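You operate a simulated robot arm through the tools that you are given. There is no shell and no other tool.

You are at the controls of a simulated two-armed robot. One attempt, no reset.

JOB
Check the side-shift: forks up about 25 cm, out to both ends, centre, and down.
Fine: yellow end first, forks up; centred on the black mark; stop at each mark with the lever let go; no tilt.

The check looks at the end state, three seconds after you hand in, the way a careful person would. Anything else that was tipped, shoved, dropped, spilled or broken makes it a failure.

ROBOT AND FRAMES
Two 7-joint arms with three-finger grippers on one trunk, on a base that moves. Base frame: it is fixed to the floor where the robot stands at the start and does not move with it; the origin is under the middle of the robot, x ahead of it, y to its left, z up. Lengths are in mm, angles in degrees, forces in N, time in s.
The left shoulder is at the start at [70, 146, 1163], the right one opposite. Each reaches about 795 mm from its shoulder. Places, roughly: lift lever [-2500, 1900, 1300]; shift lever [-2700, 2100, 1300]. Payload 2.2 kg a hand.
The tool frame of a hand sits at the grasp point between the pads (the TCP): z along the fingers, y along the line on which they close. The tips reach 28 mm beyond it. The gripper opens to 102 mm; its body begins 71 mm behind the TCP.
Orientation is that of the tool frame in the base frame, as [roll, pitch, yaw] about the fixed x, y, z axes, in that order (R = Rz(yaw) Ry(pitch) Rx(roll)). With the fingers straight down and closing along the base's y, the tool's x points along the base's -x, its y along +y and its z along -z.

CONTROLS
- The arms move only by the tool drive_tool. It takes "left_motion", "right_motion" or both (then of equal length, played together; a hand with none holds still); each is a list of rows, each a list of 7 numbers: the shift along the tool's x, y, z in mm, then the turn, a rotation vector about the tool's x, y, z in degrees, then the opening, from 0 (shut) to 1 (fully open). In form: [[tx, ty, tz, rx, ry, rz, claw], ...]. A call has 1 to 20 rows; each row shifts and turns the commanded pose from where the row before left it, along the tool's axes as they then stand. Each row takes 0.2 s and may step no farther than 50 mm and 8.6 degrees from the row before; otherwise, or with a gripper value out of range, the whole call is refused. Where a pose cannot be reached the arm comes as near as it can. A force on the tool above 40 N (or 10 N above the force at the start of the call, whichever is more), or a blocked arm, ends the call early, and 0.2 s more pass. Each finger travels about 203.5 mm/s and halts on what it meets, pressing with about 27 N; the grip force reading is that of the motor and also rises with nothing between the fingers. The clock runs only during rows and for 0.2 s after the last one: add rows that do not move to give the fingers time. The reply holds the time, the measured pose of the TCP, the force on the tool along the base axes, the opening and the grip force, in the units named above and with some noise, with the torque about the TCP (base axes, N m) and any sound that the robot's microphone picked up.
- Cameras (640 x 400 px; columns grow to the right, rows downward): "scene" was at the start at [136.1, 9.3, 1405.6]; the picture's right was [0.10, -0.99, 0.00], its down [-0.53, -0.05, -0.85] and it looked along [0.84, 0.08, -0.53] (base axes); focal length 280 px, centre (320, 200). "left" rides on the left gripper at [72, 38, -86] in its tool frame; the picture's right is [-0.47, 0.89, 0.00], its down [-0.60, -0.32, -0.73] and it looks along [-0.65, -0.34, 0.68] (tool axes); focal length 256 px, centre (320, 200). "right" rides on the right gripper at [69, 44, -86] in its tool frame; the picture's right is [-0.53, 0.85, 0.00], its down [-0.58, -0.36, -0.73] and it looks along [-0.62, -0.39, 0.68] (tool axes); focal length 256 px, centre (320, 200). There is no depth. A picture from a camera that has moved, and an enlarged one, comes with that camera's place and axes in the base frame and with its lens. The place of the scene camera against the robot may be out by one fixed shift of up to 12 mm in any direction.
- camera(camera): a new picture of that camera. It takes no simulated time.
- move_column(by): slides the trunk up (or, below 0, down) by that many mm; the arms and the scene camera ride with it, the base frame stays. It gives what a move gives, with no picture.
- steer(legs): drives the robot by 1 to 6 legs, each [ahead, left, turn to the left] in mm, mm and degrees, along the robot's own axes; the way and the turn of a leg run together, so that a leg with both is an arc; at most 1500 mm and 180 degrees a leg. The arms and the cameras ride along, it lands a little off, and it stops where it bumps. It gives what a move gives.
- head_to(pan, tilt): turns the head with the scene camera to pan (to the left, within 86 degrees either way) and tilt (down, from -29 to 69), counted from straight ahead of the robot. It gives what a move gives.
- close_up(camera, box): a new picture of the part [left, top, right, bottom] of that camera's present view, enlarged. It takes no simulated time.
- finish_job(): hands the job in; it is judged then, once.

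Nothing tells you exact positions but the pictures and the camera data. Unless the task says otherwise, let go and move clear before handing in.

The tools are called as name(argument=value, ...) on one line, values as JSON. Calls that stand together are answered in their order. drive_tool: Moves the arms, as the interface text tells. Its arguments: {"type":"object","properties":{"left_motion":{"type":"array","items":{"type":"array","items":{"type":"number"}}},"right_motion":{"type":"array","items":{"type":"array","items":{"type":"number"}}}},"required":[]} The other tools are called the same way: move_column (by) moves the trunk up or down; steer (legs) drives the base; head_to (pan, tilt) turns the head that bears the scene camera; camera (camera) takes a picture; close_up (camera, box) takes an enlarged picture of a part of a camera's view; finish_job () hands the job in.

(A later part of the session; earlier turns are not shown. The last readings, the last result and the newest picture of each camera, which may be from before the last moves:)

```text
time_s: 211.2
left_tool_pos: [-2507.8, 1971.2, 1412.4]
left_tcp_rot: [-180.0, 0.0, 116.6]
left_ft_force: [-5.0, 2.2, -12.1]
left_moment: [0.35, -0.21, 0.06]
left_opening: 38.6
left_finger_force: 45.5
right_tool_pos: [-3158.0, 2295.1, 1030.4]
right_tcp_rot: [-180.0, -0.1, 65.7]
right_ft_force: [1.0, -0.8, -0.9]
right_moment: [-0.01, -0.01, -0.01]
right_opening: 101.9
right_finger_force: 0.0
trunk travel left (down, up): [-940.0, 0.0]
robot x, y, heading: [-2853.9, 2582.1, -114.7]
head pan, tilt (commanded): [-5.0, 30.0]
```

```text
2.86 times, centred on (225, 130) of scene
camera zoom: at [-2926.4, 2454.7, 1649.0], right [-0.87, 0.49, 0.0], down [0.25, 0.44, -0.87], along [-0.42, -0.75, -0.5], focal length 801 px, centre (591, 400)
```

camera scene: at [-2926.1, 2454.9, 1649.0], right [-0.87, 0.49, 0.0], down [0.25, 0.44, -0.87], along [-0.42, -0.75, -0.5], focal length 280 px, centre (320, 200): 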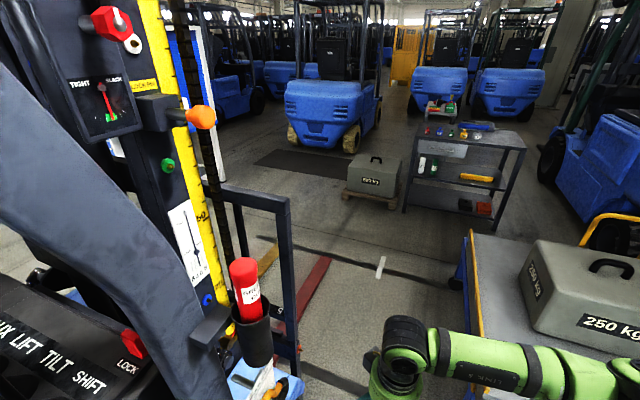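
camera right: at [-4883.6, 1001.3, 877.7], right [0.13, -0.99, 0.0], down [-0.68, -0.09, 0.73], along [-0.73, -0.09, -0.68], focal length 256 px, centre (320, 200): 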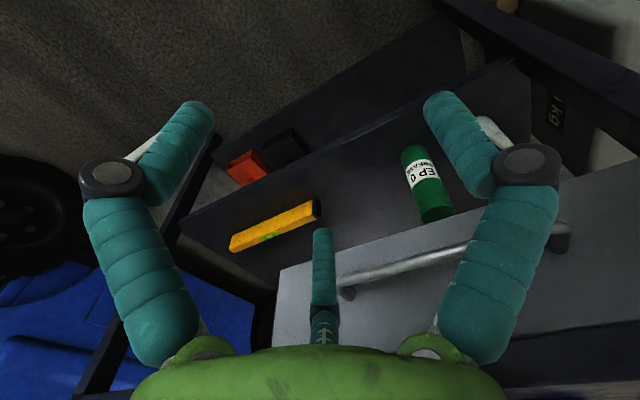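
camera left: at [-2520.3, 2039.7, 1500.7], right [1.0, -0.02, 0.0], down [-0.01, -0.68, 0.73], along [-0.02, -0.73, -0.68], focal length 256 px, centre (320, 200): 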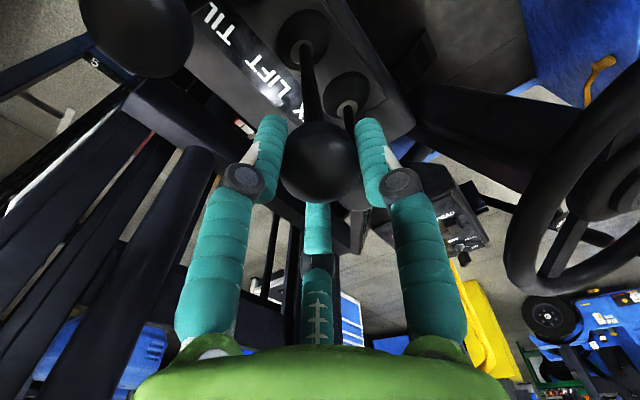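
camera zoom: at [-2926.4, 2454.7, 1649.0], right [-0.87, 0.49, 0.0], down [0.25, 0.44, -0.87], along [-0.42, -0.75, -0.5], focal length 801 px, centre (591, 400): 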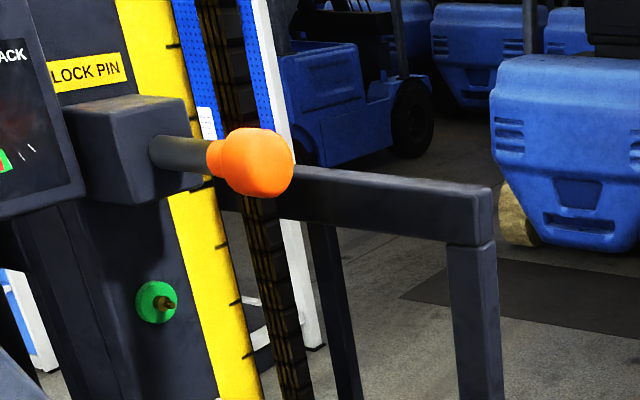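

A red pointer on the mast scale reads a little under 25. I ease the lever back to neutral over two steps and open the fingers.

drive_tool(left_motion=[[-2.5, -10, -0.8, 0, 0, 0, 0.36], [-7.8, -32.5, -2.5, 0, 0, 0, 0.36], [0, 0, 0, 0, 0, 0, 0.36], [0, 0, 0, 0, 0, 0, 0.5], [0, 0, 0, 0, 0, 0, 0.6]])

close_up(camera="scene", box=[140, 100, 340, 400])

close_up(camera="scene", box=[180, 180, 280, 340])

camera(camera="left")

```text
time_s: 212.4
left_tool_pos: [-2539.1, 1943.4, 1416.7]
left_tcp_rot: [-179.8, 0.2, 116.4]
left_ft_force: [0.1, -0.4, 0.5]
left_moment: [0.0, -0.02, 0.02]
left_opening: 61.1
left_finger_force: 0.0
right_tool_pos: [-3156.4, 2296.0, 1031.7]
right_tcp_rot: [179.9, 0.0, 65.6]
right_ft_force: [0.6, -0.4, -0.5]
right_moment: [0.0, 0.0, -0.05]
right_opening: 102.1
right_finger_force: 0.1
trunk travel left (down, up): [-940.0, 0.0]
robot x, y, heading: [-2861.0, 2580.7, -114.3]
head pan, tilt (commanded): [-5.0, 30.0]
```

```text
1.33 times, centred on (240, 250) of scene
camera zoom: at [-2926.0, 2456.6, 1649.2], right [-0.87, 0.49, 0.0], down [0.25, 0.44, -0.87], along [-0.42, -0.75, -0.5], focal length 374 px, centre (427, 133)
```

zoom: 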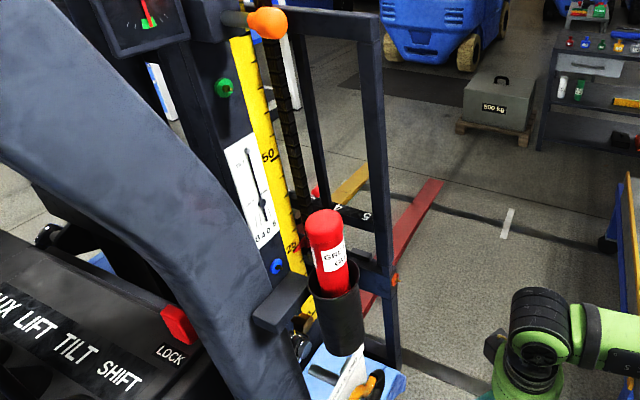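

```text
2.50 times, centred on (230, 260) of scene
camera zoom: at [-2926.0, 2456.6, 1649.2], right [-0.87, 0.49, 0.0], down [0.25, 0.44, -0.87], along [-0.42, -0.75, -0.5], focal length 701 px, centre (545, 50)
```

zoom: 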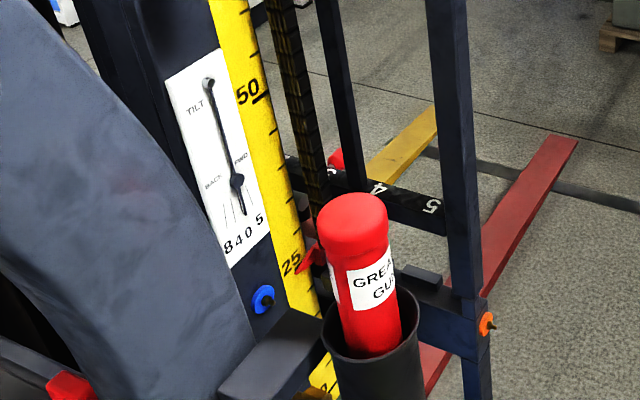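

```text
taken
camera left: at [-2537.9, 2024.9, 1502.6], right [1.0, -0.02, 0.0], down [-0.01, -0.68, 0.73], along [-0.02, -0.73, -0.68], focal length 256 px, centre (320, 200)
```

left: 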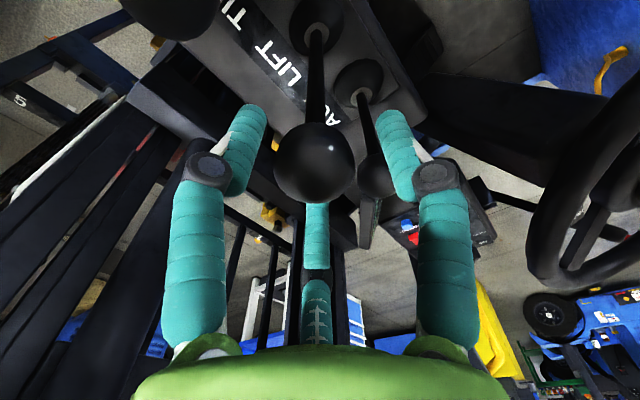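

The pointer is now near the 25 mark and the lever is free. I zoom in on the pointer and oil gauge, then wait a moment to confirm it has stopped.

close_up(camera="scene", box=[208, 250, 258, 300])

drive_tool(left_motion=[[0, 0, 0, 0, 0, 0, 0.65], [0, 0, 0, 0, 0, 0, 0.65]])

close_up(camera="scene", box=[208, 250, 258, 300])

close_up(camera="scene", box=[140, 100, 340, 400])

```text
8.00 times, centred on (233, 275) of scene
camera zoom: at [-2926.0, 2456.6, 1649.2], right [-0.87, 0.49, 0.0], down [0.25, 0.44, -0.87], along [-0.42, -0.75, -0.5], focal length 2242 px, centre (1016, -400)
```

zoom: 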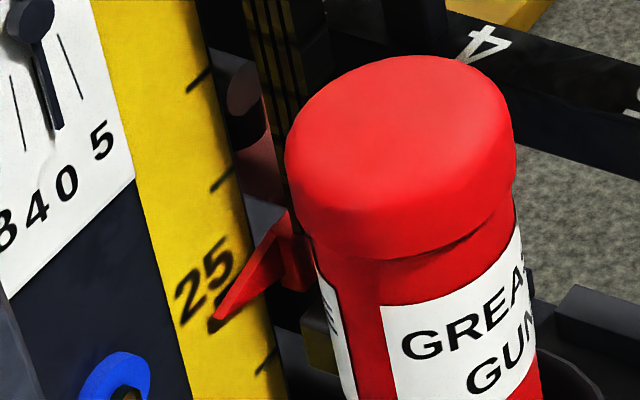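

```text
time_s: 213.0
left_tool_pos: [-2539.0, 1944.5, 1416.7]
left_tcp_rot: [-179.9, 0.1, 116.4]
left_ft_force: [0.2, 0.0, -0.4]
left_moment: [0.01, 0.02, -0.04]
left_opening: 66.3
left_finger_force: 0.1
right_tool_pos: [-3157.0, 2296.5, 1030.7]
right_tcp_rot: [-179.9, 0.0, 65.7]
right_ft_force: [0.8, -0.6, -0.3]
right_moment: [0.01, 0.01, 0.02]
right_opening: 102.2
right_finger_force: 0.0
trunk travel left (down, up): [-940.0, 0.0]
robot x, y, heading: [-2857.8, 2580.9, -114.5]
head pan, tilt (commanded): [-5.0, 30.0]
```

```text
8.00 times, centred on (233, 275) of scene
camera zoom: at [-2925.3, 2456.7, 1649.2], right [-0.87, 0.49, 0.0], down [0.25, 0.44, -0.87], along [-0.42, -0.75, -0.5], focal length 2242 px, centre (1016, -400)
```

zoom: 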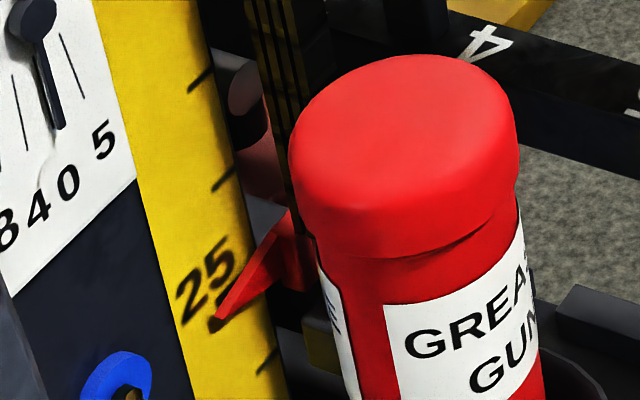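

```text
1.33 times, centred on (240, 250) of scene
camera zoom: at [-2925.3, 2456.7, 1649.2], right [-0.87, 0.49, 0.0], down [0.25, 0.44, -0.87], along [-0.42, -0.75, -0.5], focal length 374 px, centre (427, 133)
```

zoom: 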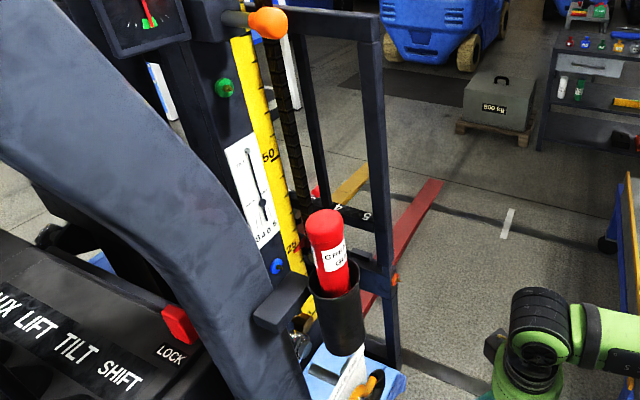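

Forks stand right at the 25 cm mark and are still. I raise the open hand off the LIFT knob, and move over to above the SHIFT lever.

drive_tool(left_motion=[[0, 0, -20, 0, 0, 0, 0.65], [0, 0, -20, 0, 0, 0, 0.65], [0, 0, -20, 0, 0, 0, 0.65], [0, 0, -15, 0, 0, 0, 0.65]])

camera(camera="left")

```text
time_s: 214.0
left_tool_pos: [-2539.2, 1945.6, 1477.4]
left_tcp_rot: [-179.7, 0.3, 116.4]
left_ft_force: [0.4, 0.0, 0.2]
left_moment: [0.0, 0.02, 0.03]
left_opening: 66.1
left_finger_force: 0.0
left hand out of reach, approached as far as the arm can: row 4
right_tool_pos: [-3158.0, 2296.7, 1030.9]
right_tcp_rot: [-179.9, 0.0, 65.7]
right_ft_force: [-0.4, 0.0, 0.0]
right_moment: [0.01, -0.01, -0.02]
right_opening: 101.3
right_finger_force: 0.1
trunk travel left (down, up): [-940.0, 0.0]
robot x, y, heading: [-2858.5, 2580.8, -114.4]
head pan, tilt (commanded): [-5.0, 30.0]
```

```text
taken
camera left: at [-2537.3, 2025.9, 1562.2], right [1.0, -0.02, 0.0], down [-0.01, -0.68, 0.74], along [-0.02, -0.74, -0.68], focal length 256 px, centre (320, 200)
```

left: 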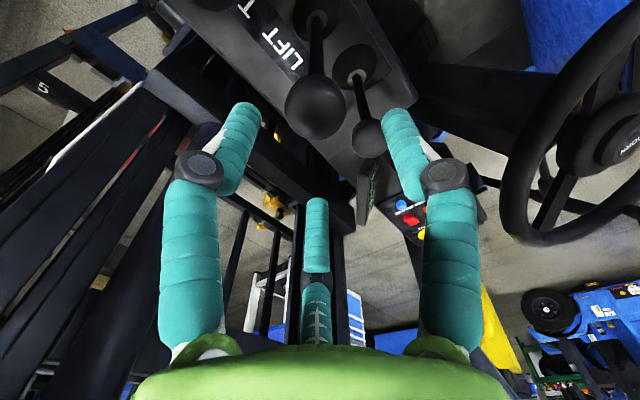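

The hand is clear of the LIFT knob. I traverse outward over TILT to above SHIFT.

drive_tool(left_motion=[[30, -6, -4, 0, 0, 0, 0.65], [34, -7.6, 0, 0, 0, 0, 0.65], [34, -7.6, 0, 0, 0, 0, 0.65], [34, -7.6, 0, 0, 0, 0, 0.65], [34, -7.6, 0, 0, 0, 0, 0.65]])

camera(camera="left")

head_to(pan=40, tilt=30)

camera(camera="scene")

```text
time_s: 215.2
left_tool_pos: [-2646.4, 2079.6, 1483.6]
left_tcp_rot: [-179.7, 0.2, 116.5]
left_ft_force: [0.0, 0.4, -0.8]
left_moment: [0.01, -0.05, -0.02]
left_opening: 66.3
left_finger_force: 0.0
right_tool_pos: [-3157.0, 2296.8, 1031.7]
right_tcp_rot: [179.9, 0.1, 65.7]
right_ft_force: [0.1, 0.6, -0.6]
right_moment: [-0.01, 0.01, 0.0]
right_opening: 101.9
right_finger_force: 0.0
trunk travel left (down, up): [-940.0, 0.0]
robot x, y, heading: [-2858.7, 2581.9, -114.5]
head pan, tilt (commanded): [-5.0, 30.0]
```

```text
taken
camera left: at [-2644.8, 2160.7, 1567.2], right [1.0, -0.02, 0.0], down [-0.01, -0.68, 0.73], along [-0.02, -0.73, -0.68], focal length 256 px, centre (320, 200)
```

left: 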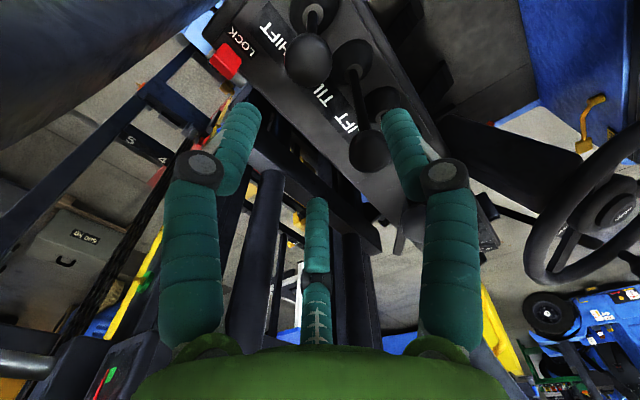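

```text
time_s: 216.3
left_tool_pos: [-2645.9, 2076.8, 1480.4]
left_tcp_rot: [-179.6, 0.0, 116.5]
left_ft_force: [0.9, 0.2, -0.7]
left_moment: [-0.02, 0.0, 0.02]
left_opening: 66.2
left_finger_force: 0.0
right_tool_pos: [-3157.6, 2296.1, 1032.0]
right_tcp_rot: [180.0, -0.1, 65.7]
right_ft_force: [-0.1, -0.8, 0.8]
right_moment: [0.01, -0.01, 0.01]
right_opening: 102.2
right_finger_force: 0.1
trunk travel left (down, up): [-940.0, 0.0]
robot x, y, heading: [-2858.9, 2578.2, -114.4]
head pan, tilt (commanded): [40.0, 30.0]
```

```text
taken
camera scene: at [-2856.4, 2448.4, 1649.2], right [-0.96, -0.27, 0.0], down [-0.13, 0.48, -0.87], along [0.23, -0.83, -0.5], focal length 280 px, centre (320, 200)
```

scene: 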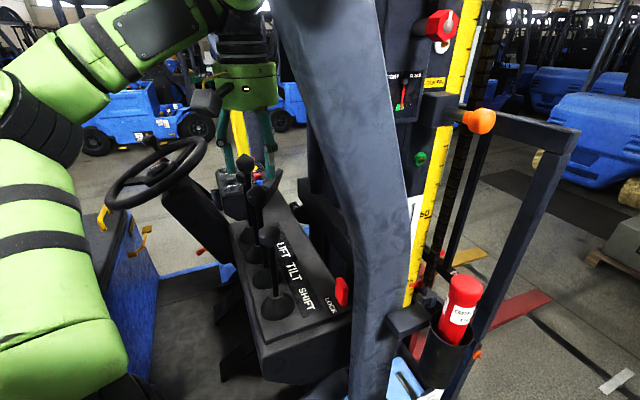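

SHIFT sits under and slightly forward of the hand. To stay clear of the front pillar I tilt the hand about 16° (palm leaning toward the seat) and start descending along the tool axis.

drive_tool(left_motion=[[13, 32, 0, 0, 0, 0, 0.65], [0, 0, 0, 8, 0, 0, 0.65], [0, 0, 0, 8, 0, 0, 0.65], [0, 0, 30, 0, 0, 0, 0.65], [0, 0, 30, 0, 0, 0, 0.65]])

camera(camera="left")

camera(camera="scene")

```text
time_s: 217.5
left_tool_pos: [-2654.2, 2079.0, 1420.2]
left_tcp_rot: [-163.7, 0.1, 116.4]
left_ft_force: [-0.5, -0.2, -0.1]
left_moment: [-0.01, 0.01, 0.02]
left_opening: 66.0
left_finger_force: 0.0
left hand out of reach, approached as far as the arm can: row 1
right_tool_pos: [-3157.6, 2294.2, 1031.5]
right_tcp_rot: [180.0, 0.0, 65.7]
right_ft_force: [-0.3, -0.5, -0.2]
right_moment: [0.01, 0.0, 0.0]
right_opening: 101.7
right_finger_force: 0.0
trunk travel left (down, up): [-940.0, 0.0]
robot x, y, heading: [-2856.0, 2581.5, -114.5]
head pan, tilt (commanded): [40.0, 30.0]
```

```text
taken
camera left: at [-2630.5, 2169.0, 1491.4], right [0.97, -0.04, -0.25], down [0.18, -0.58, 0.79], along [-0.17, -0.81, -0.56], focal length 256 px, centre (320, 200)
```

left: 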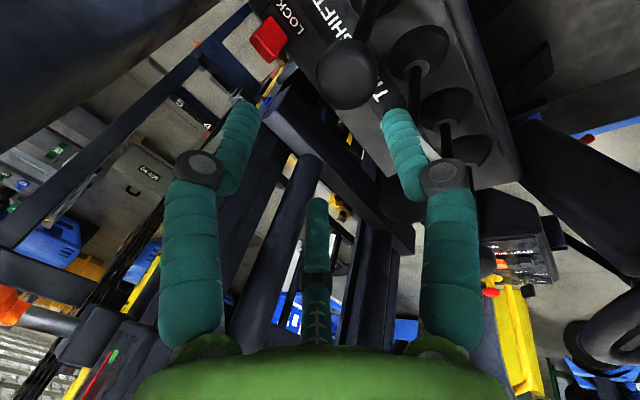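

```text
taken
camera scene: at [-2856.8, 2447.0, 1649.2], right [-0.96, -0.27, 0.0], down [-0.13, 0.48, -0.87], along [0.23, -0.83, -0.5], focal length 280 px, centre (320, 200)
```

scene: 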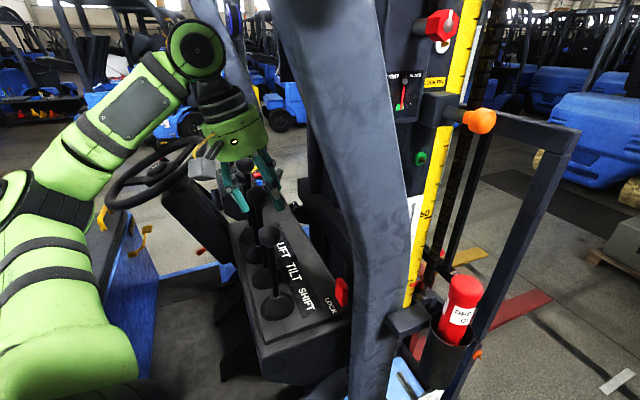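

I correct the hand 23 mm toward the seat and then descend along its axis around the SHIFT knob.

drive_tool(left_motion=[[0, 22, 0, 0, 0, 0, 0.65], [0, 0, 24, 0, 0, 0, 0.65], [0, 0, 24, 0, 0, 0, 0.65]])

camera(camera="left")

close_up(camera="scene", box=[180, 80, 380, 330])

```text
time_s: 218.3
left_tool_pos: [-2646.2, 2082.8, 1367.6]
left_tcp_rot: [-163.8, 0.1, 116.5]
left_ft_force: [-0.7, 0.5, 0.1]
left_moment: [0.04, -0.01, -0.01]
left_opening: 66.3
left_finger_force: 0.0
right_tool_pos: [-3156.4, 2294.5, 1031.1]
right_tcp_rot: [180.0, -0.1, 65.7]
right_ft_force: [-0.2, -0.4, -0.2]
right_moment: [0.01, -0.04, 0.0]
right_opening: 101.8
right_finger_force: 0.1
trunk travel left (down, up): [-940.0, 0.0]
robot x, y, heading: [-2858.0, 2579.9, -114.4]
head pan, tilt (commanded): [40.0, 30.0]
```

```text
taken
camera left: at [-2623.8, 2173.1, 1439.6], right [0.97, -0.04, -0.25], down [0.18, -0.58, 0.79], along [-0.17, -0.81, -0.56], focal length 256 px, centre (320, 200)
```

left: 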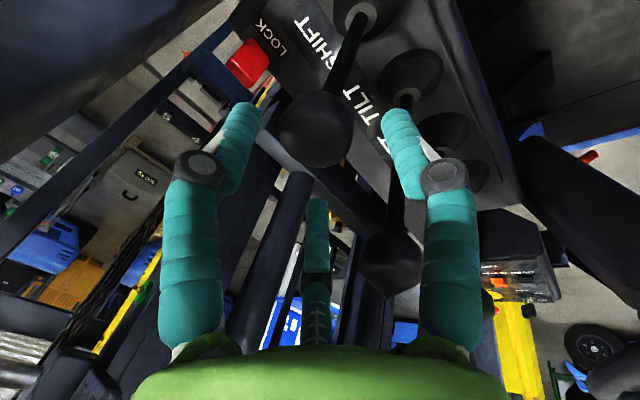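

```text
1.60 times, centred on (280, 205) of scene
camera zoom: at [-2857.3, 2447.5, 1649.2], right [-0.96, -0.27, 0.0], down [-0.13, 0.48, -0.87], along [0.23, -0.83, -0.5], focal length 448 px, centre (384, 192)
```

zoom: 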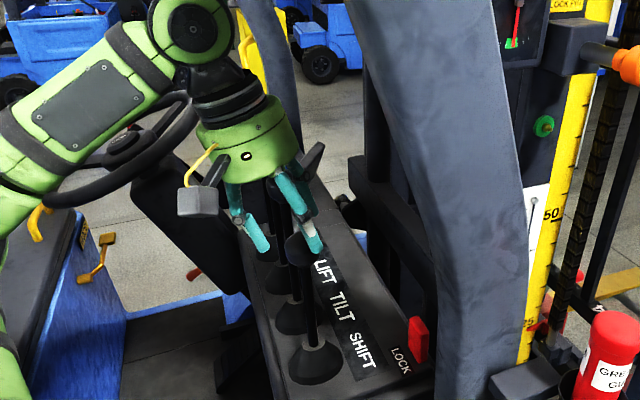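

The knob is between the fingers. I descend the last 24 mm and check centring before closing.

drive_tool(left_motion=[[0, 0, 12, 0, 0, 0, 0.6], [0, 0, 12, 0, 0, 0, 0.55]])

camera(camera="left")

```text
time_s: 218.9
left_tool_pos: [-2652.8, 2079.9, 1343.9]
left_tcp_rot: [-163.7, 0.1, 116.6]
left_ft_force: [0.4, 0.4, 0.3]
left_moment: [0.05, -0.01, -0.04]
left_opening: 56.2
left_finger_force: 0.1
right_tool_pos: [-3157.5, 2296.1, 1031.0]
right_tcp_rot: [-180.0, 0.0, 65.7]
right_ft_force: [-0.7, 0.3, 1.0]
right_moment: [0.02, -0.02, 0.02]
right_opening: 102.2
right_finger_force: 0.0
trunk travel left (down, up): [-940.0, 0.0]
robot x, y, heading: [-2859.9, 2581.2, -114.5]
head pan, tilt (commanded): [40.0, 30.0]
```

```text
taken
camera left: at [-2629.5, 2170.1, 1416.0], right [0.97, -0.04, -0.25], down [0.18, -0.58, 0.79], along [-0.17, -0.81, -0.56], focal length 256 px, centre (320, 200)
```

left: 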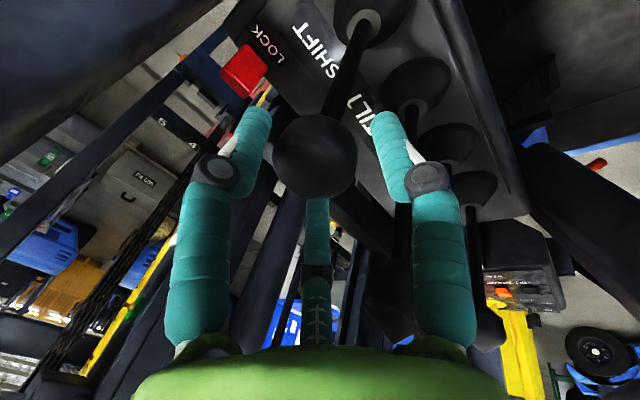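

The knob is about 4 mm toward the front finger; I correct that, close gently, and turn the head to the monitoring view.

drive_tool(left_motion=[[0, -4, 2, 0, 0, 0, 0.5], [0, 0, 0, 0, 0, 0, 0.43], [0, 0, 0, 0, 0, 0, 0.36], [0, 0, 0, 0, 0, 0, 0.36]])

camera(camera="left")

head_to(pan=-5, tilt=30)

camera(camera="scene")

close_up(camera="scene", box=[200, 80, 360, 400])

```text
time_s: 219.9
left_tool_pos: [-2656.1, 2077.8, 1344.0]
left_tcp_rot: [-163.8, 0.1, 116.4]
left_ft_force: [0.1, 1.3, -1.7]
left_moment: [-0.23, -0.33, 0.05]
left_opening: 42.8
left_finger_force: 44.8
right_tool_pos: [-3157.5, 2296.0, 1031.5]
right_tcp_rot: [180.0, 0.0, 65.7]
right_ft_force: [-0.2, 0.1, -0.1]
right_moment: [-0.02, -0.02, -0.04]
right_opening: 102.1
right_finger_force: 0.0
trunk travel left (down, up): [-940.0, 0.0]
robot x, y, heading: [-2856.1, 2581.1, -114.6]
head pan, tilt (commanded): [40.0, 30.0]
```

```text
taken
camera left: at [-2633.4, 2168.9, 1415.8], right [0.97, -0.04, -0.25], down [0.18, -0.58, 0.79], along [-0.17, -0.81, -0.56], focal length 256 px, centre (320, 200)
```

left: 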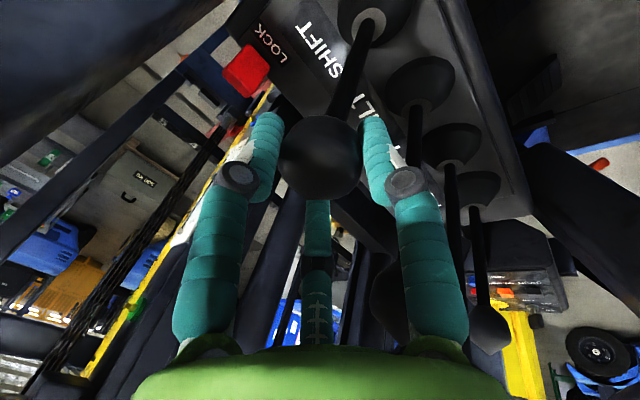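

```text
time_s: 221.0
left_tool_pos: [-2655.8, 2079.0, 1343.7]
left_tcp_rot: [-163.8, 0.1, 116.4]
left_ft_force: [-0.1, 2.0, -5.2]
left_moment: [-0.15, -0.43, -0.01]
left_opening: 42.9
left_finger_force: 44.9
right_tool_pos: [-3156.6, 2296.7, 1030.4]
right_tcp_rot: [-179.9, 0.0, 65.8]
right_ft_force: [0.0, -0.2, 0.3]
right_moment: [-0.01, 0.02, 0.0]
right_opening: 102.0
right_finger_force: 0.1
trunk travel left (down, up): [-940.0, 0.0]
robot x, y, heading: [-2856.7, 2582.0, -114.4]
head pan, tilt (commanded): [-5.0, 30.0]
```

```text
taken
camera scene: at [-2925.1, 2457.0, 1649.2], right [-0.87, 0.49, 0.0], down [0.24, 0.44, -0.87], along [-0.42, -0.76, -0.5], focal length 280 px, centre (320, 200)
```

scene: 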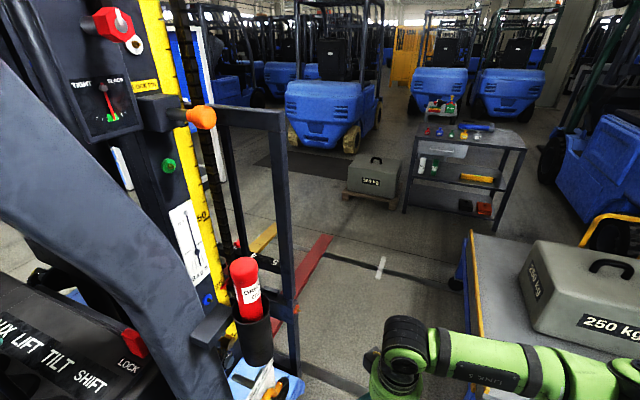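

```text
1.25 times, centred on (280, 240) of scene
camera zoom: at [-2925.1, 2457.0, 1649.2], right [-0.87, 0.49, 0.0], down [0.24, 0.44, -0.87], along [-0.42, -0.76, -0.5], focal length 350 px, centre (370, 150)
```

zoom: 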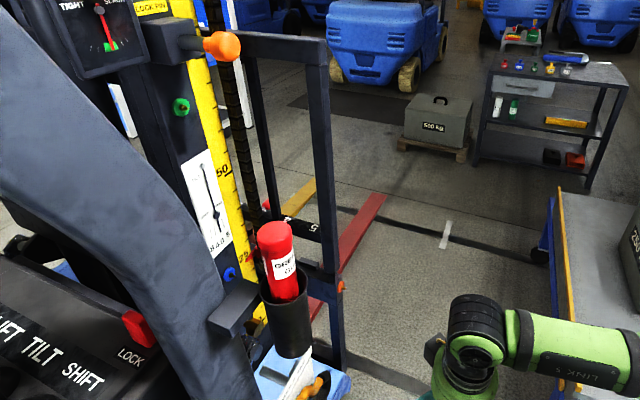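

Baseline recorded (backrest corner at (328,62) in this zoom). I nudge the SHIFT lever about 26 mm forward to see which way it shifts.

drive_tool(left_motion=[[-2.8, -12.2, 4, 0, 0, 0, 0.36], [-2.8, -12, 4.5, 0, 0, 0, 0.36]])

close_up(camera="scene", box=[200, 80, 360, 400])

camera(camera="left")

```text
time_s: 221.6
left_tool_pos: [-2674.8, 2065.5, 1342.8]
left_tcp_rot: [-164.0, 0.0, 116.4]
left_ft_force: [-0.5, 14.0, -8.1]
left_moment: [0.65, -0.72, -0.01]
left_opening: 40.2
left_finger_force: 44.9
right_tool_pos: [-3158.4, 2297.1, 1031.5]
right_tcp_rot: [-180.0, 0.2, 65.7]
right_ft_force: [-0.7, 0.1, 0.3]
right_moment: [0.0, -0.04, -0.01]
right_opening: 102.0
right_finger_force: 0.1
trunk travel left (down, up): [-940.0, 0.0]
robot x, y, heading: [-2859.1, 2581.1, -114.3]
head pan, tilt (commanded): [-5.0, 30.0]
```

```text
1.25 times, centred on (280, 240) of scene
camera zoom: at [-2925.6, 2460.6, 1649.4], right [-0.87, 0.49, 0.0], down [0.25, 0.43, -0.87], along [-0.42, -0.76, -0.5], focal length 350 px, centre (370, 150)
```

zoom: 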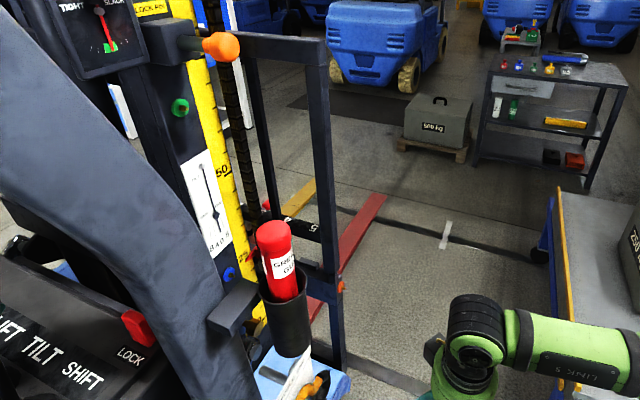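

```text
taken
camera left: at [-2653.5, 2156.6, 1414.9], right [0.97, -0.04, -0.24], down [0.18, -0.59, 0.79], along [-0.17, -0.81, -0.56], focal length 256 px, centre (320, 200)
```

left: 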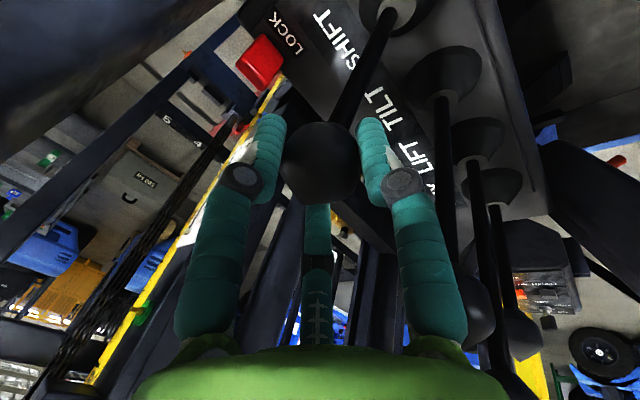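

No shift yet at 22 mm. I push 9 mm further.

drive_tool(left_motion=[[-1.9, -8.2, 3.2, 0, 0, 0, 0.36]])

close_up(camera="scene", box=[200, 80, 360, 400])

```text
time_s: 222.0
left_tool_pos: [-2682.3, 2062.5, 1342.9]
left_tcp_rot: [-163.9, 0.0, 116.4]
left_ft_force: [1.2, 15.2, -10.4]
left_moment: [1.08, -0.54, -0.23]
left_opening: 40.5
left_finger_force: 45.5
right_tool_pos: [-3156.7, 2297.7, 1031.2]
right_tcp_rot: [179.9, 0.3, 65.7]
right_ft_force: [0.0, -0.9, 1.2]
right_moment: [0.0, 0.0, 0.01]
right_opening: 102.1
right_finger_force: 0.1
trunk travel left (down, up): [-940.0, 0.0]
robot x, y, heading: [-2858.0, 2583.0, -114.3]
head pan, tilt (commanded): [-5.0, 30.0]
```

```text
1.25 times, centred on (280, 240) of scene
camera zoom: at [-2924.1, 2461.5, 1649.6], right [-0.87, 0.49, 0.0], down [0.24, 0.43, -0.87], along [-0.42, -0.76, -0.5], focal length 350 px, centre (370, 150)
```

zoom: 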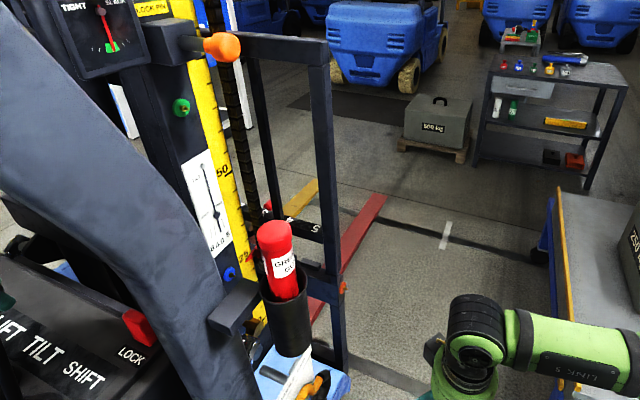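

Still no clear shift at about 31 mm; I hold briefly, pushing 6 mm more, and look again.

drive_tool(left_motion=[[-1.3, -5.5, 2.5, 0, 0, 0, 0.36], [0, 0, 0, 0, 0, 0, 0.36]])

close_up(camera="scene", box=[200, 80, 360, 400])

camera(camera="left")

```text
time_s: 222.6
left_tool_pos: [-2687.7, 2057.5, 1341.4]
left_tcp_rot: [-163.9, 0.1, 116.5]
left_ft_force: [1.3, 17.1, -11.8]
left_moment: [0.84, -0.5, -0.14]
left_opening: 40.0
left_finger_force: 45.0
right_tool_pos: [-3157.0, 2298.8, 1032.3]
right_tcp_rot: [179.9, 0.2, 65.7]
right_ft_force: [-0.4, -0.3, 0.0]
right_moment: [0.0, -0.01, 0.02]
right_opening: 101.9
right_finger_force: 0.0
trunk travel left (down, up): [-940.0, 0.0]
robot x, y, heading: [-2856.7, 2578.4, -114.6]
head pan, tilt (commanded): [-5.0, 30.0]
```

```text
1.25 times, centred on (280, 240) of scene
camera zoom: at [-2924.0, 2461.6, 1649.6], right [-0.87, 0.49, 0.0], down [0.24, 0.43, -0.87], along [-0.42, -0.76, -0.5], focal length 350 px, centre (370, 150)
```

zoom: 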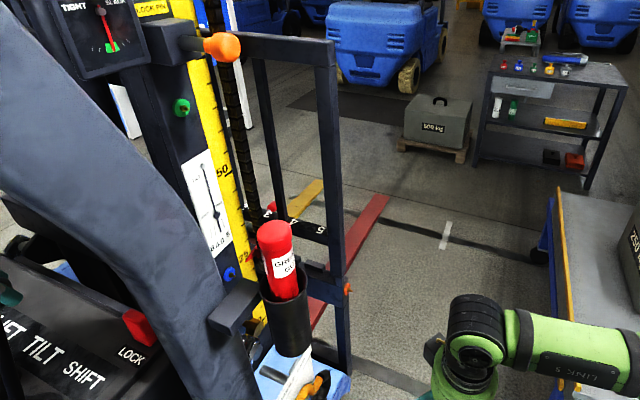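

```text
taken
camera left: at [-2664.0, 2148.2, 1413.3], right [0.97, -0.04, -0.24], down [0.18, -0.59, 0.79], along [-0.17, -0.81, -0.56], focal length 256 px, centre (320, 200)
```

left: 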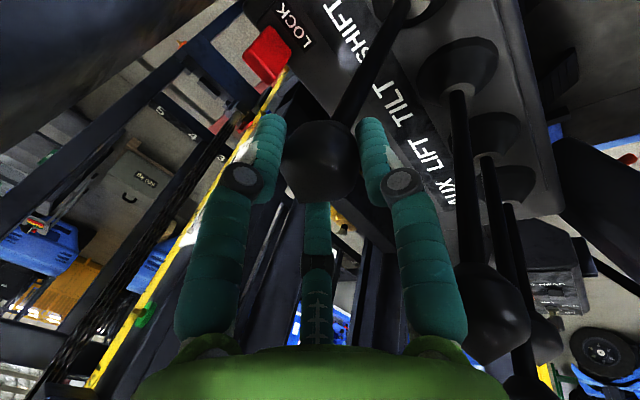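

Pushing forward moves the carriage to the truck's right (red side), by about 10 mm so far. I bring the lever straight back to neutral and release it.

drive_tool(left_motion=[[5.1, 36, -12.9, 0, 0, 0, 0.36], [0, 0, 0, 0, 0, 0, 0.5], [0, 0, 0, 0, 0, 0, 0.55]])

close_up(camera="scene", box=[200, 80, 360, 400])

camera(camera="left")

```text
time_s: 223.4
left_tool_pos: [-2657.9, 2072.8, 1344.6]
left_tcp_rot: [-163.6, 0.2, 116.5]
left_ft_force: [-0.6, -0.5, -0.3]
left_moment: [-0.01, -0.02, -0.01]
left_opening: 56.5
left_finger_force: 0.0
right_tool_pos: [-3158.4, 2295.7, 1030.1]
right_tcp_rot: [179.9, -0.1, 65.8]
right_ft_force: [-0.1, 0.7, -0.1]
right_moment: [-0.01, -0.03, 0.02]
right_opening: 102.0
right_finger_force: 0.0
trunk travel left (down, up): [-940.0, 0.0]
robot x, y, heading: [-2858.2, 2578.6, -114.3]
head pan, tilt (commanded): [-5.0, 30.0]
```

```text
1.25 times, centred on (280, 240) of scene
camera zoom: at [-2927.4, 2456.2, 1649.2], right [-0.87, 0.49, 0.0], down [0.25, 0.44, -0.87], along [-0.42, -0.75, -0.5], focal length 350 px, centre (370, 150)
```

zoom: 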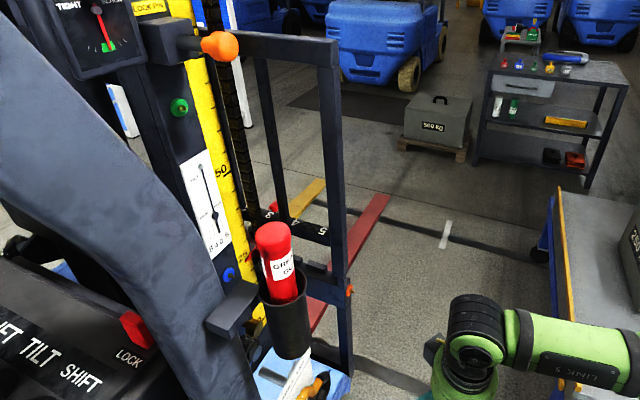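

```text
taken
camera left: at [-2635.1, 2164.2, 1415.4], right [0.97, -0.04, -0.25], down [0.18, -0.58, 0.79], along [-0.17, -0.81, -0.56], focal length 256 px, centre (320, 200)
```

left: 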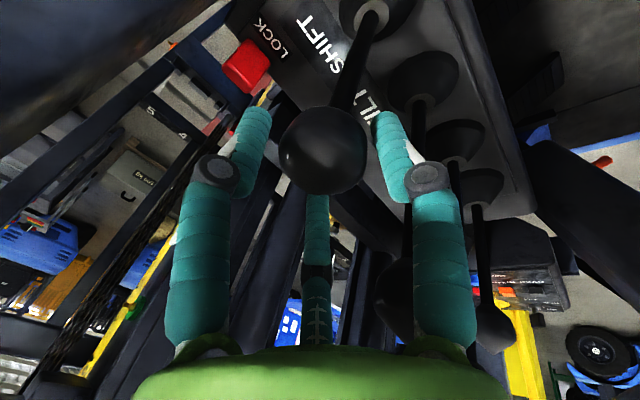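

The carriage is about 28 mm toward the truck's right, lever free. Before going on I want to see the scale and pointer, so I withdraw the hand upward and turn its camera to look forward through the mast.

drive_tool(left_motion=[[0, 0, -10, 0, 0, 0, 0.65], [0, 0, -30, 0, 0, 0, 0.65], [0, 0, -30, 0, 0, 0, 0.65], [0, 0, -25, 0, 0, 0, 0.65], [0, 0, 0, -8, 0, 0, 0.3], [0, 0, 0, -8, 0, 0, 0]])

camera(camera="left")

```text
time_s: 224.8
left_tool_pos: [-2635.0, 2089.0, 1436.1]
left_tcp_rot: [-179.8, 0.2, 116.3]
left_ft_force: [-0.2, 0.5, 0.4]
left_moment: [0.0, 0.02, -0.01]
left_opening: 1.9
left_finger_force: 26.8
right_tool_pos: [-3158.9, 2297.7, 1031.1]
right_tcp_rot: [179.9, 0.1, 65.6]
right_ft_force: [-0.1, -0.5, 0.6]
right_moment: [0.01, -0.03, -0.02]
right_opening: 102.4
right_finger_force: 0.1
trunk travel left (down, up): [-940.0, 0.0]
robot x, y, heading: [-2858.2, 2578.2, -114.2]
head pan, tilt (commanded): [-5.0, 30.0]
```

```text
taken
camera left: at [-2632.4, 2169.3, 1521.9], right [1.0, -0.02, 0.0], down [-0.01, -0.68, 0.73], along [-0.02, -0.73, -0.68], focal length 256 px, centre (320, 200)
```

left: 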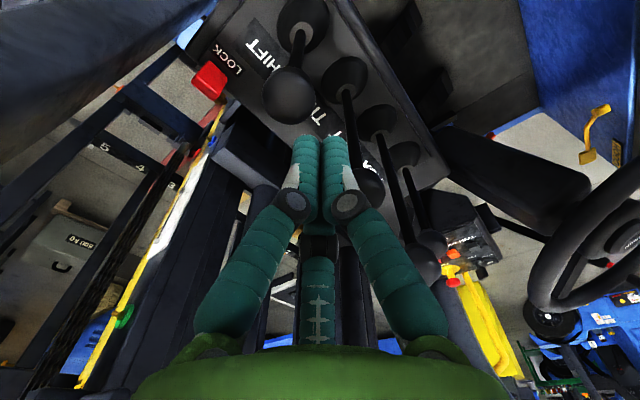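

Hand is clear above SHIFT. I rotate it so the camera looks straight forward along the truck.

drive_tool(left_motion=[[0, 0, -20, 0, 0, 8.4, 0], [0, 0, -15, 0, 0, 8.4, 0], [0, 0, 0, 0, 0, 8.4, 0], [0, 0, 0, 0, 0, 8.4, 0], [0, 0, 0, 0, 0, 8.4, 0], [0, 0, 0, 0, 0, 8.4, 0]])

camera(camera="left")

```text
time_s: 226.2
left_tool_pos: [-2632.8, 2086.7, 1469.7]
left_tcp_rot: [-179.9, 0.3, 66.0]
left_ft_force: [-0.3, -0.7, -0.6]
left_moment: [0.0, 0.03, 0.01]
left_opening: 2.3
left_finger_force: 27.2
right_tool_pos: [-3158.0, 2295.6, 1031.6]
right_tcp_rot: [-180.0, 0.0, 65.8]
right_ft_force: [-0.1, -0.7, -0.2]
right_moment: [0.03, -0.02, 0.02]
right_opening: 102.3
right_finger_force: 0.0
trunk travel left (down, up): [-940.0, 0.0]
robot x, y, heading: [-2857.1, 2578.1, -114.4]
head pan, tilt (commanded): [-5.0, 30.0]
```

```text
taken
camera left: at [-2567.3, 2136.2, 1554.9], right [0.62, -0.79, 0.0], down [-0.53, -0.42, 0.73], along [-0.58, -0.45, -0.68], focal length 256 px, centre (320, 200)
```

left: 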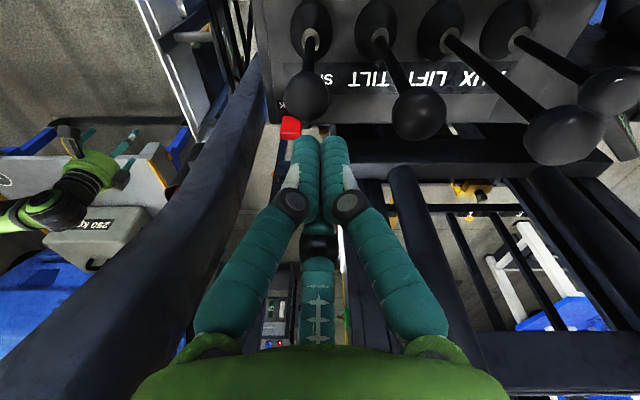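

I can see the yellow fork clamp through the mast; I zoom in on that region for the scale.

close_up(camera="left", box=[340, 120, 560, 260])

close_up(camera="left", box=[340, 160, 520, 240])

```text
2.86 times, centred on (450, 190) of left
camera zoom: at [-2567.3, 2136.2, 1554.9], right [0.62, -0.79, 0.0], down [-0.53, -0.42, 0.73], along [-0.58, -0.45, -0.68], focal length 731 px, centre (-51, 229)
```

zoom: 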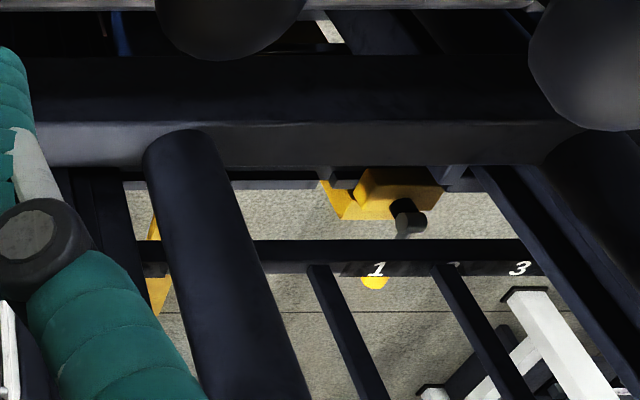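

```text
3.56 times, centred on (430, 200) of left
camera zoom: at [-2567.3, 2136.2, 1554.9], right [0.62, -0.79, 0.0], down [-0.53, -0.42, 0.73], along [-0.58, -0.45, -0.68], focal length 910 px, centre (-71, 200)
```

zoom: 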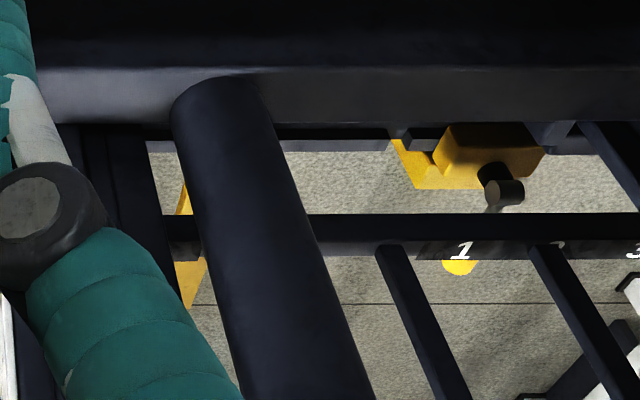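

The scale itself is hidden from here, but the pointer sits on the moving fork bar, so the yellow end is toward the yellow (left) fork, i.e. pulling the lever. I return the hand to the gripping pose over SHIFT.

drive_tool(left_motion=[[0, 0, 0, 0, 0, -8.4, 0], [0, 0, 0, 0, 0, -8.4, 0], [0, 0, 0, 0, 0, -8.4, 0], [0, 0, 0, 0, 0, -8.4, 0], [0, 0, 15, 0, 0, -8.4, 0], [0, 0, 20, 0, 0, -8.4, 0], [0, 0, 0, 8, 0, 0, 0.3], [0, 0, 0, 8, 0, 0, 0.65], [0, 0, 0, 0, 0, 0, 0.65]])

camera(camera="left")

```text
time_s: 228.2
left_tool_pos: [-2633.4, 2085.0, 1433.5]
left_tcp_rot: [-163.8, 0.1, 116.5]
left_ft_force: [-1.3, 0.4, 0.7]
left_moment: [0.01, 0.05, -0.01]
left_opening: 66.4
left_finger_force: 0.2
right_tool_pos: [-3158.4, 2296.2, 1030.7]
right_tcp_rot: [180.0, 0.0, 65.7]
right_ft_force: [1.0, -0.2, 0.3]
right_moment: [0.02, -0.03, -0.04]
right_opening: 102.1
right_finger_force: 0.1
trunk travel left (down, up): [-940.0, 0.0]
robot x, y, heading: [-2859.9, 2576.9, -114.4]
head pan, tilt (commanded): [-5.0, 30.0]
```

```text
taken
camera left: at [-2610.7, 2176.3, 1505.7], right [0.97, -0.04, -0.25], down [0.18, -0.58, 0.79], along [-0.17, -0.81, -0.56], focal length 256 px, centre (320, 200)
```

left: 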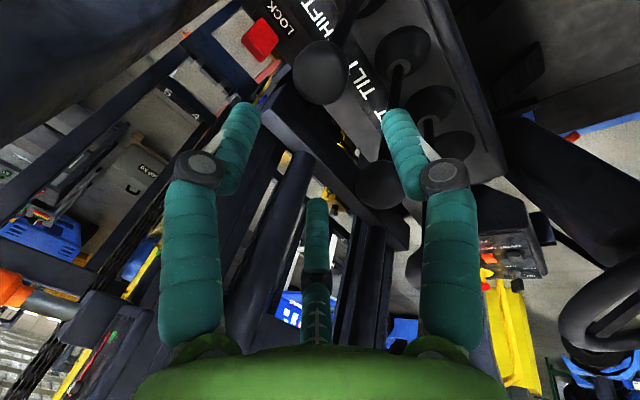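

Aligned. I descend along the tool axis onto SHIFT and close.

drive_tool(left_motion=[[1.3, 0.9, 31, 0, 0, 0, 0.65], [1.3, 0.9, 31, 0, 0, 0, 0.65], [1.2, 0.8, 30.4, 0, 0, 0, 0.62], [0, 0, 0, 0, 0, 0, 0.5]])

camera(camera="left")

```text
time_s: 229.2
left_tool_pos: [-2655.0, 2080.5, 1345.2]
left_tcp_rot: [-163.7, 0.2, 116.6]
left_ft_force: [-1.0, -0.2, 0.1]
left_moment: [-0.01, -0.05, 0.01]
left_opening: 50.9
left_finger_force: 0.1
right_tool_pos: [-3157.1, 2296.8, 1031.3]
right_tcp_rot: [180.0, 0.0, 65.7]
right_ft_force: [0.0, 0.0, -0.1]
right_moment: [-0.01, -0.03, 0.01]
right_opening: 102.1
right_finger_force: 0.0
trunk travel left (down, up): [-940.0, 0.0]
robot x, y, heading: [-2857.1, 2582.0, -114.4]
head pan, tilt (commanded): [-5.0, 30.0]
```

```text
taken
camera left: at [-2631.9, 2170.5, 1416.7], right [0.97, -0.04, -0.25], down [0.18, -0.58, 0.79], along [-0.17, -0.81, -0.56], focal length 256 px, centre (320, 200)
```

left: 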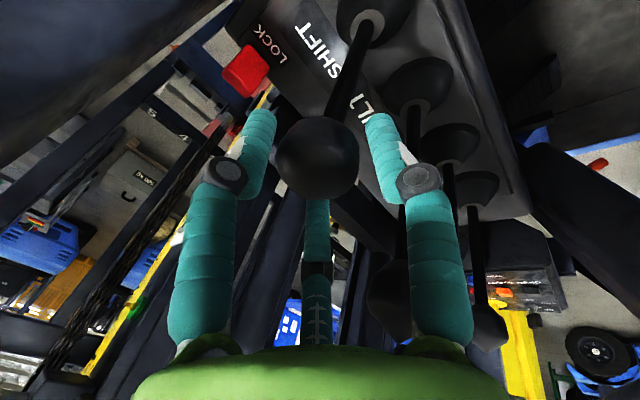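

Well centred. I close on the knob and pull it about 38 mm toward the seat, then look.

drive_tool(left_motion=[[0, 0, 0, 0, 0, 0, 0.43], [0, 0, 0, 0, 0, 0, 0.36], [0, 0, 0, 0, 0, 0, 0.36], [2.7, 11.8, -3, 0, 0, 0, 0.36], [2.7, 11.9, -2.6, 0, 0, 0, 0.36], [2.7, 12, -2.2, 0, 0, 0, 0.36]])

close_up(camera="scene", box=[200, 80, 360, 400])

camera(camera="left")

```text
time_s: 230.6
left_tool_pos: [-2630.5, 2102.6, 1344.6]
left_tcp_rot: [-163.8, 0.2, 116.4]
left_ft_force: [-11.8, 1.1, -2.3]
left_moment: [-0.33, 1.0, 0.02]
left_opening: 38.9
left_finger_force: 45.0
right_tool_pos: [-3161.1, 2296.7, 1029.9]
right_tcp_rot: [179.9, 0.0, 65.7]
right_ft_force: [0.9, 0.7, -0.7]
right_moment: [0.0, 0.01, 0.01]
right_opening: 102.0
right_finger_force: 0.0
trunk travel left (down, up): [-940.0, 0.0]
robot x, y, heading: [-2856.4, 2582.4, -114.3]
head pan, tilt (commanded): [-5.0, 30.0]
```

```text
1.25 times, centred on (280, 240) of scene
camera zoom: at [-2930.4, 2456.7, 1649.0], right [-0.87, 0.49, 0.0], down [0.25, 0.44, -0.87], along [-0.42, -0.75, -0.5], focal length 350 px, centre (370, 150)
```

zoom: 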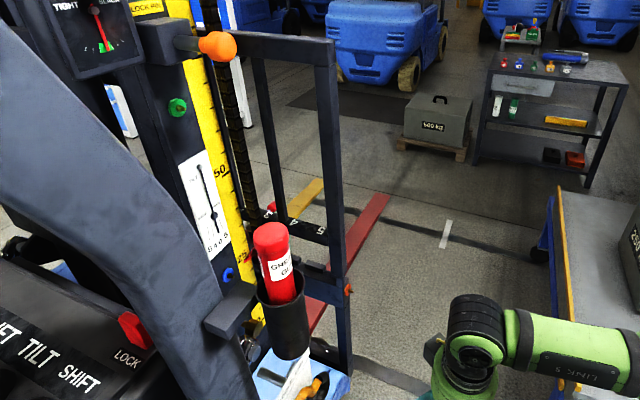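

```text
taken
camera left: at [-2608.0, 2193.6, 1415.4], right [0.97, -0.04, -0.24], down [0.18, -0.58, 0.79], along [-0.17, -0.81, -0.56], focal length 256 px, centre (320, 200)
```

left: 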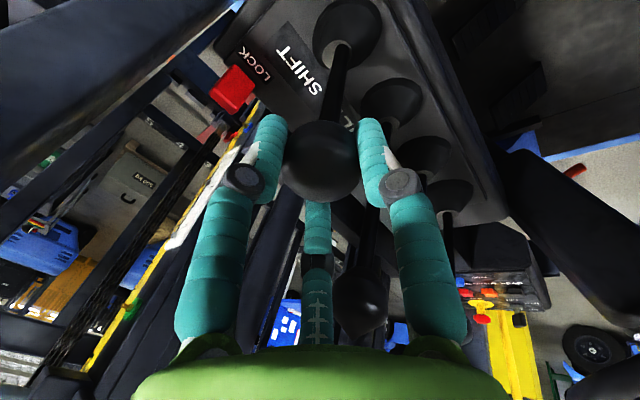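

Not moving yet at 35 mm. I check that nothing touches the TILT lever before pulling further.

close_up(camera="left", box=[290, 60, 490, 360])

close_up(camera="scene", box=[130, 180, 230, 300])

```text
1.33 times, centred on (390, 210) of left
camera zoom: at [-2608.0, 2193.6, 1415.4], right [0.97, -0.04, -0.24], down [0.18, -0.58, 0.79], along [-0.17, -0.81, -0.56], focal length 341 px, centre (227, 187)
```

zoom: 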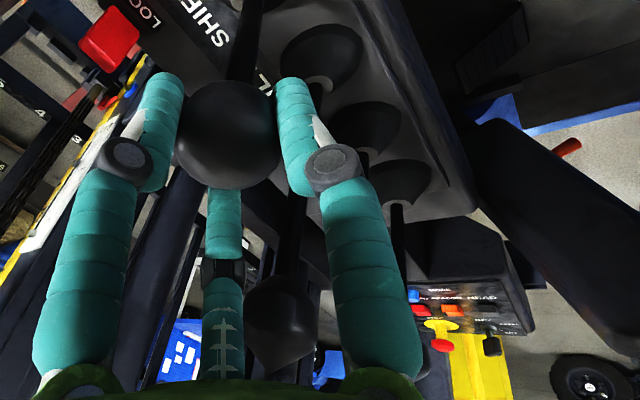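

```text
3.33 times, centred on (180, 240) of scene
camera zoom: at [-2930.4, 2456.7, 1649.0], right [-0.87, 0.49, 0.0], down [0.25, 0.44, -0.87], along [-0.42, -0.75, -0.5], focal length 934 px, centre (787, 67)
```

zoom: 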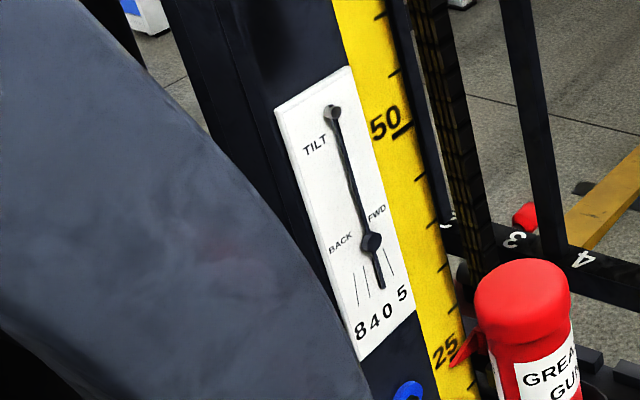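

Clearance to TILT is fine and the tilt gauge still reads 0. I pull 7 mm more and hold.

drive_tool(left_motion=[[1.5, 6.8, -0.8, 0, 0, 0, 0.36], [0, 0, 0, 0, 0, 0, 0.36]])

close_up(camera="scene", box=[200, 80, 360, 400])

```text
time_s: 231.2
left_tool_pos: [-2623.9, 2108.4, 1342.8]
left_tcp_rot: [-163.8, 0.2, 116.4]
left_ft_force: [-11.6, 0.7, -1.0]
left_moment: [-0.51, 0.91, -0.04]
left_opening: 39.0
left_finger_force: 45.0
right_tool_pos: [-3159.5, 2295.8, 1030.6]
right_tcp_rot: [179.7, -0.1, 65.7]
right_ft_force: [0.0, 0.9, 0.4]
right_moment: [-0.03, 0.0, -0.01]
right_opening: 102.3
right_finger_force: 0.1
trunk travel left (down, up): [-940.0, 0.0]
robot x, y, heading: [-2859.6, 2580.6, -114.1]
head pan, tilt (commanded): [-5.0, 30.0]
```

```text
1.25 times, centred on (280, 240) of scene
camera zoom: at [-2930.4, 2456.7, 1649.0], right [-0.87, 0.49, 0.0], down [0.25, 0.44, -0.87], along [-0.42, -0.75, -0.5], focal length 350 px, centre (370, 150)
```

zoom: 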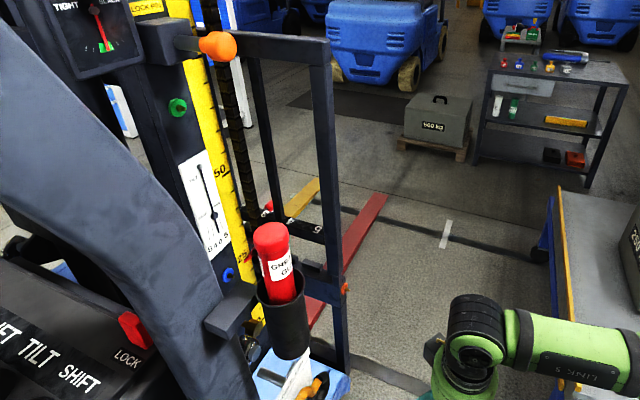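

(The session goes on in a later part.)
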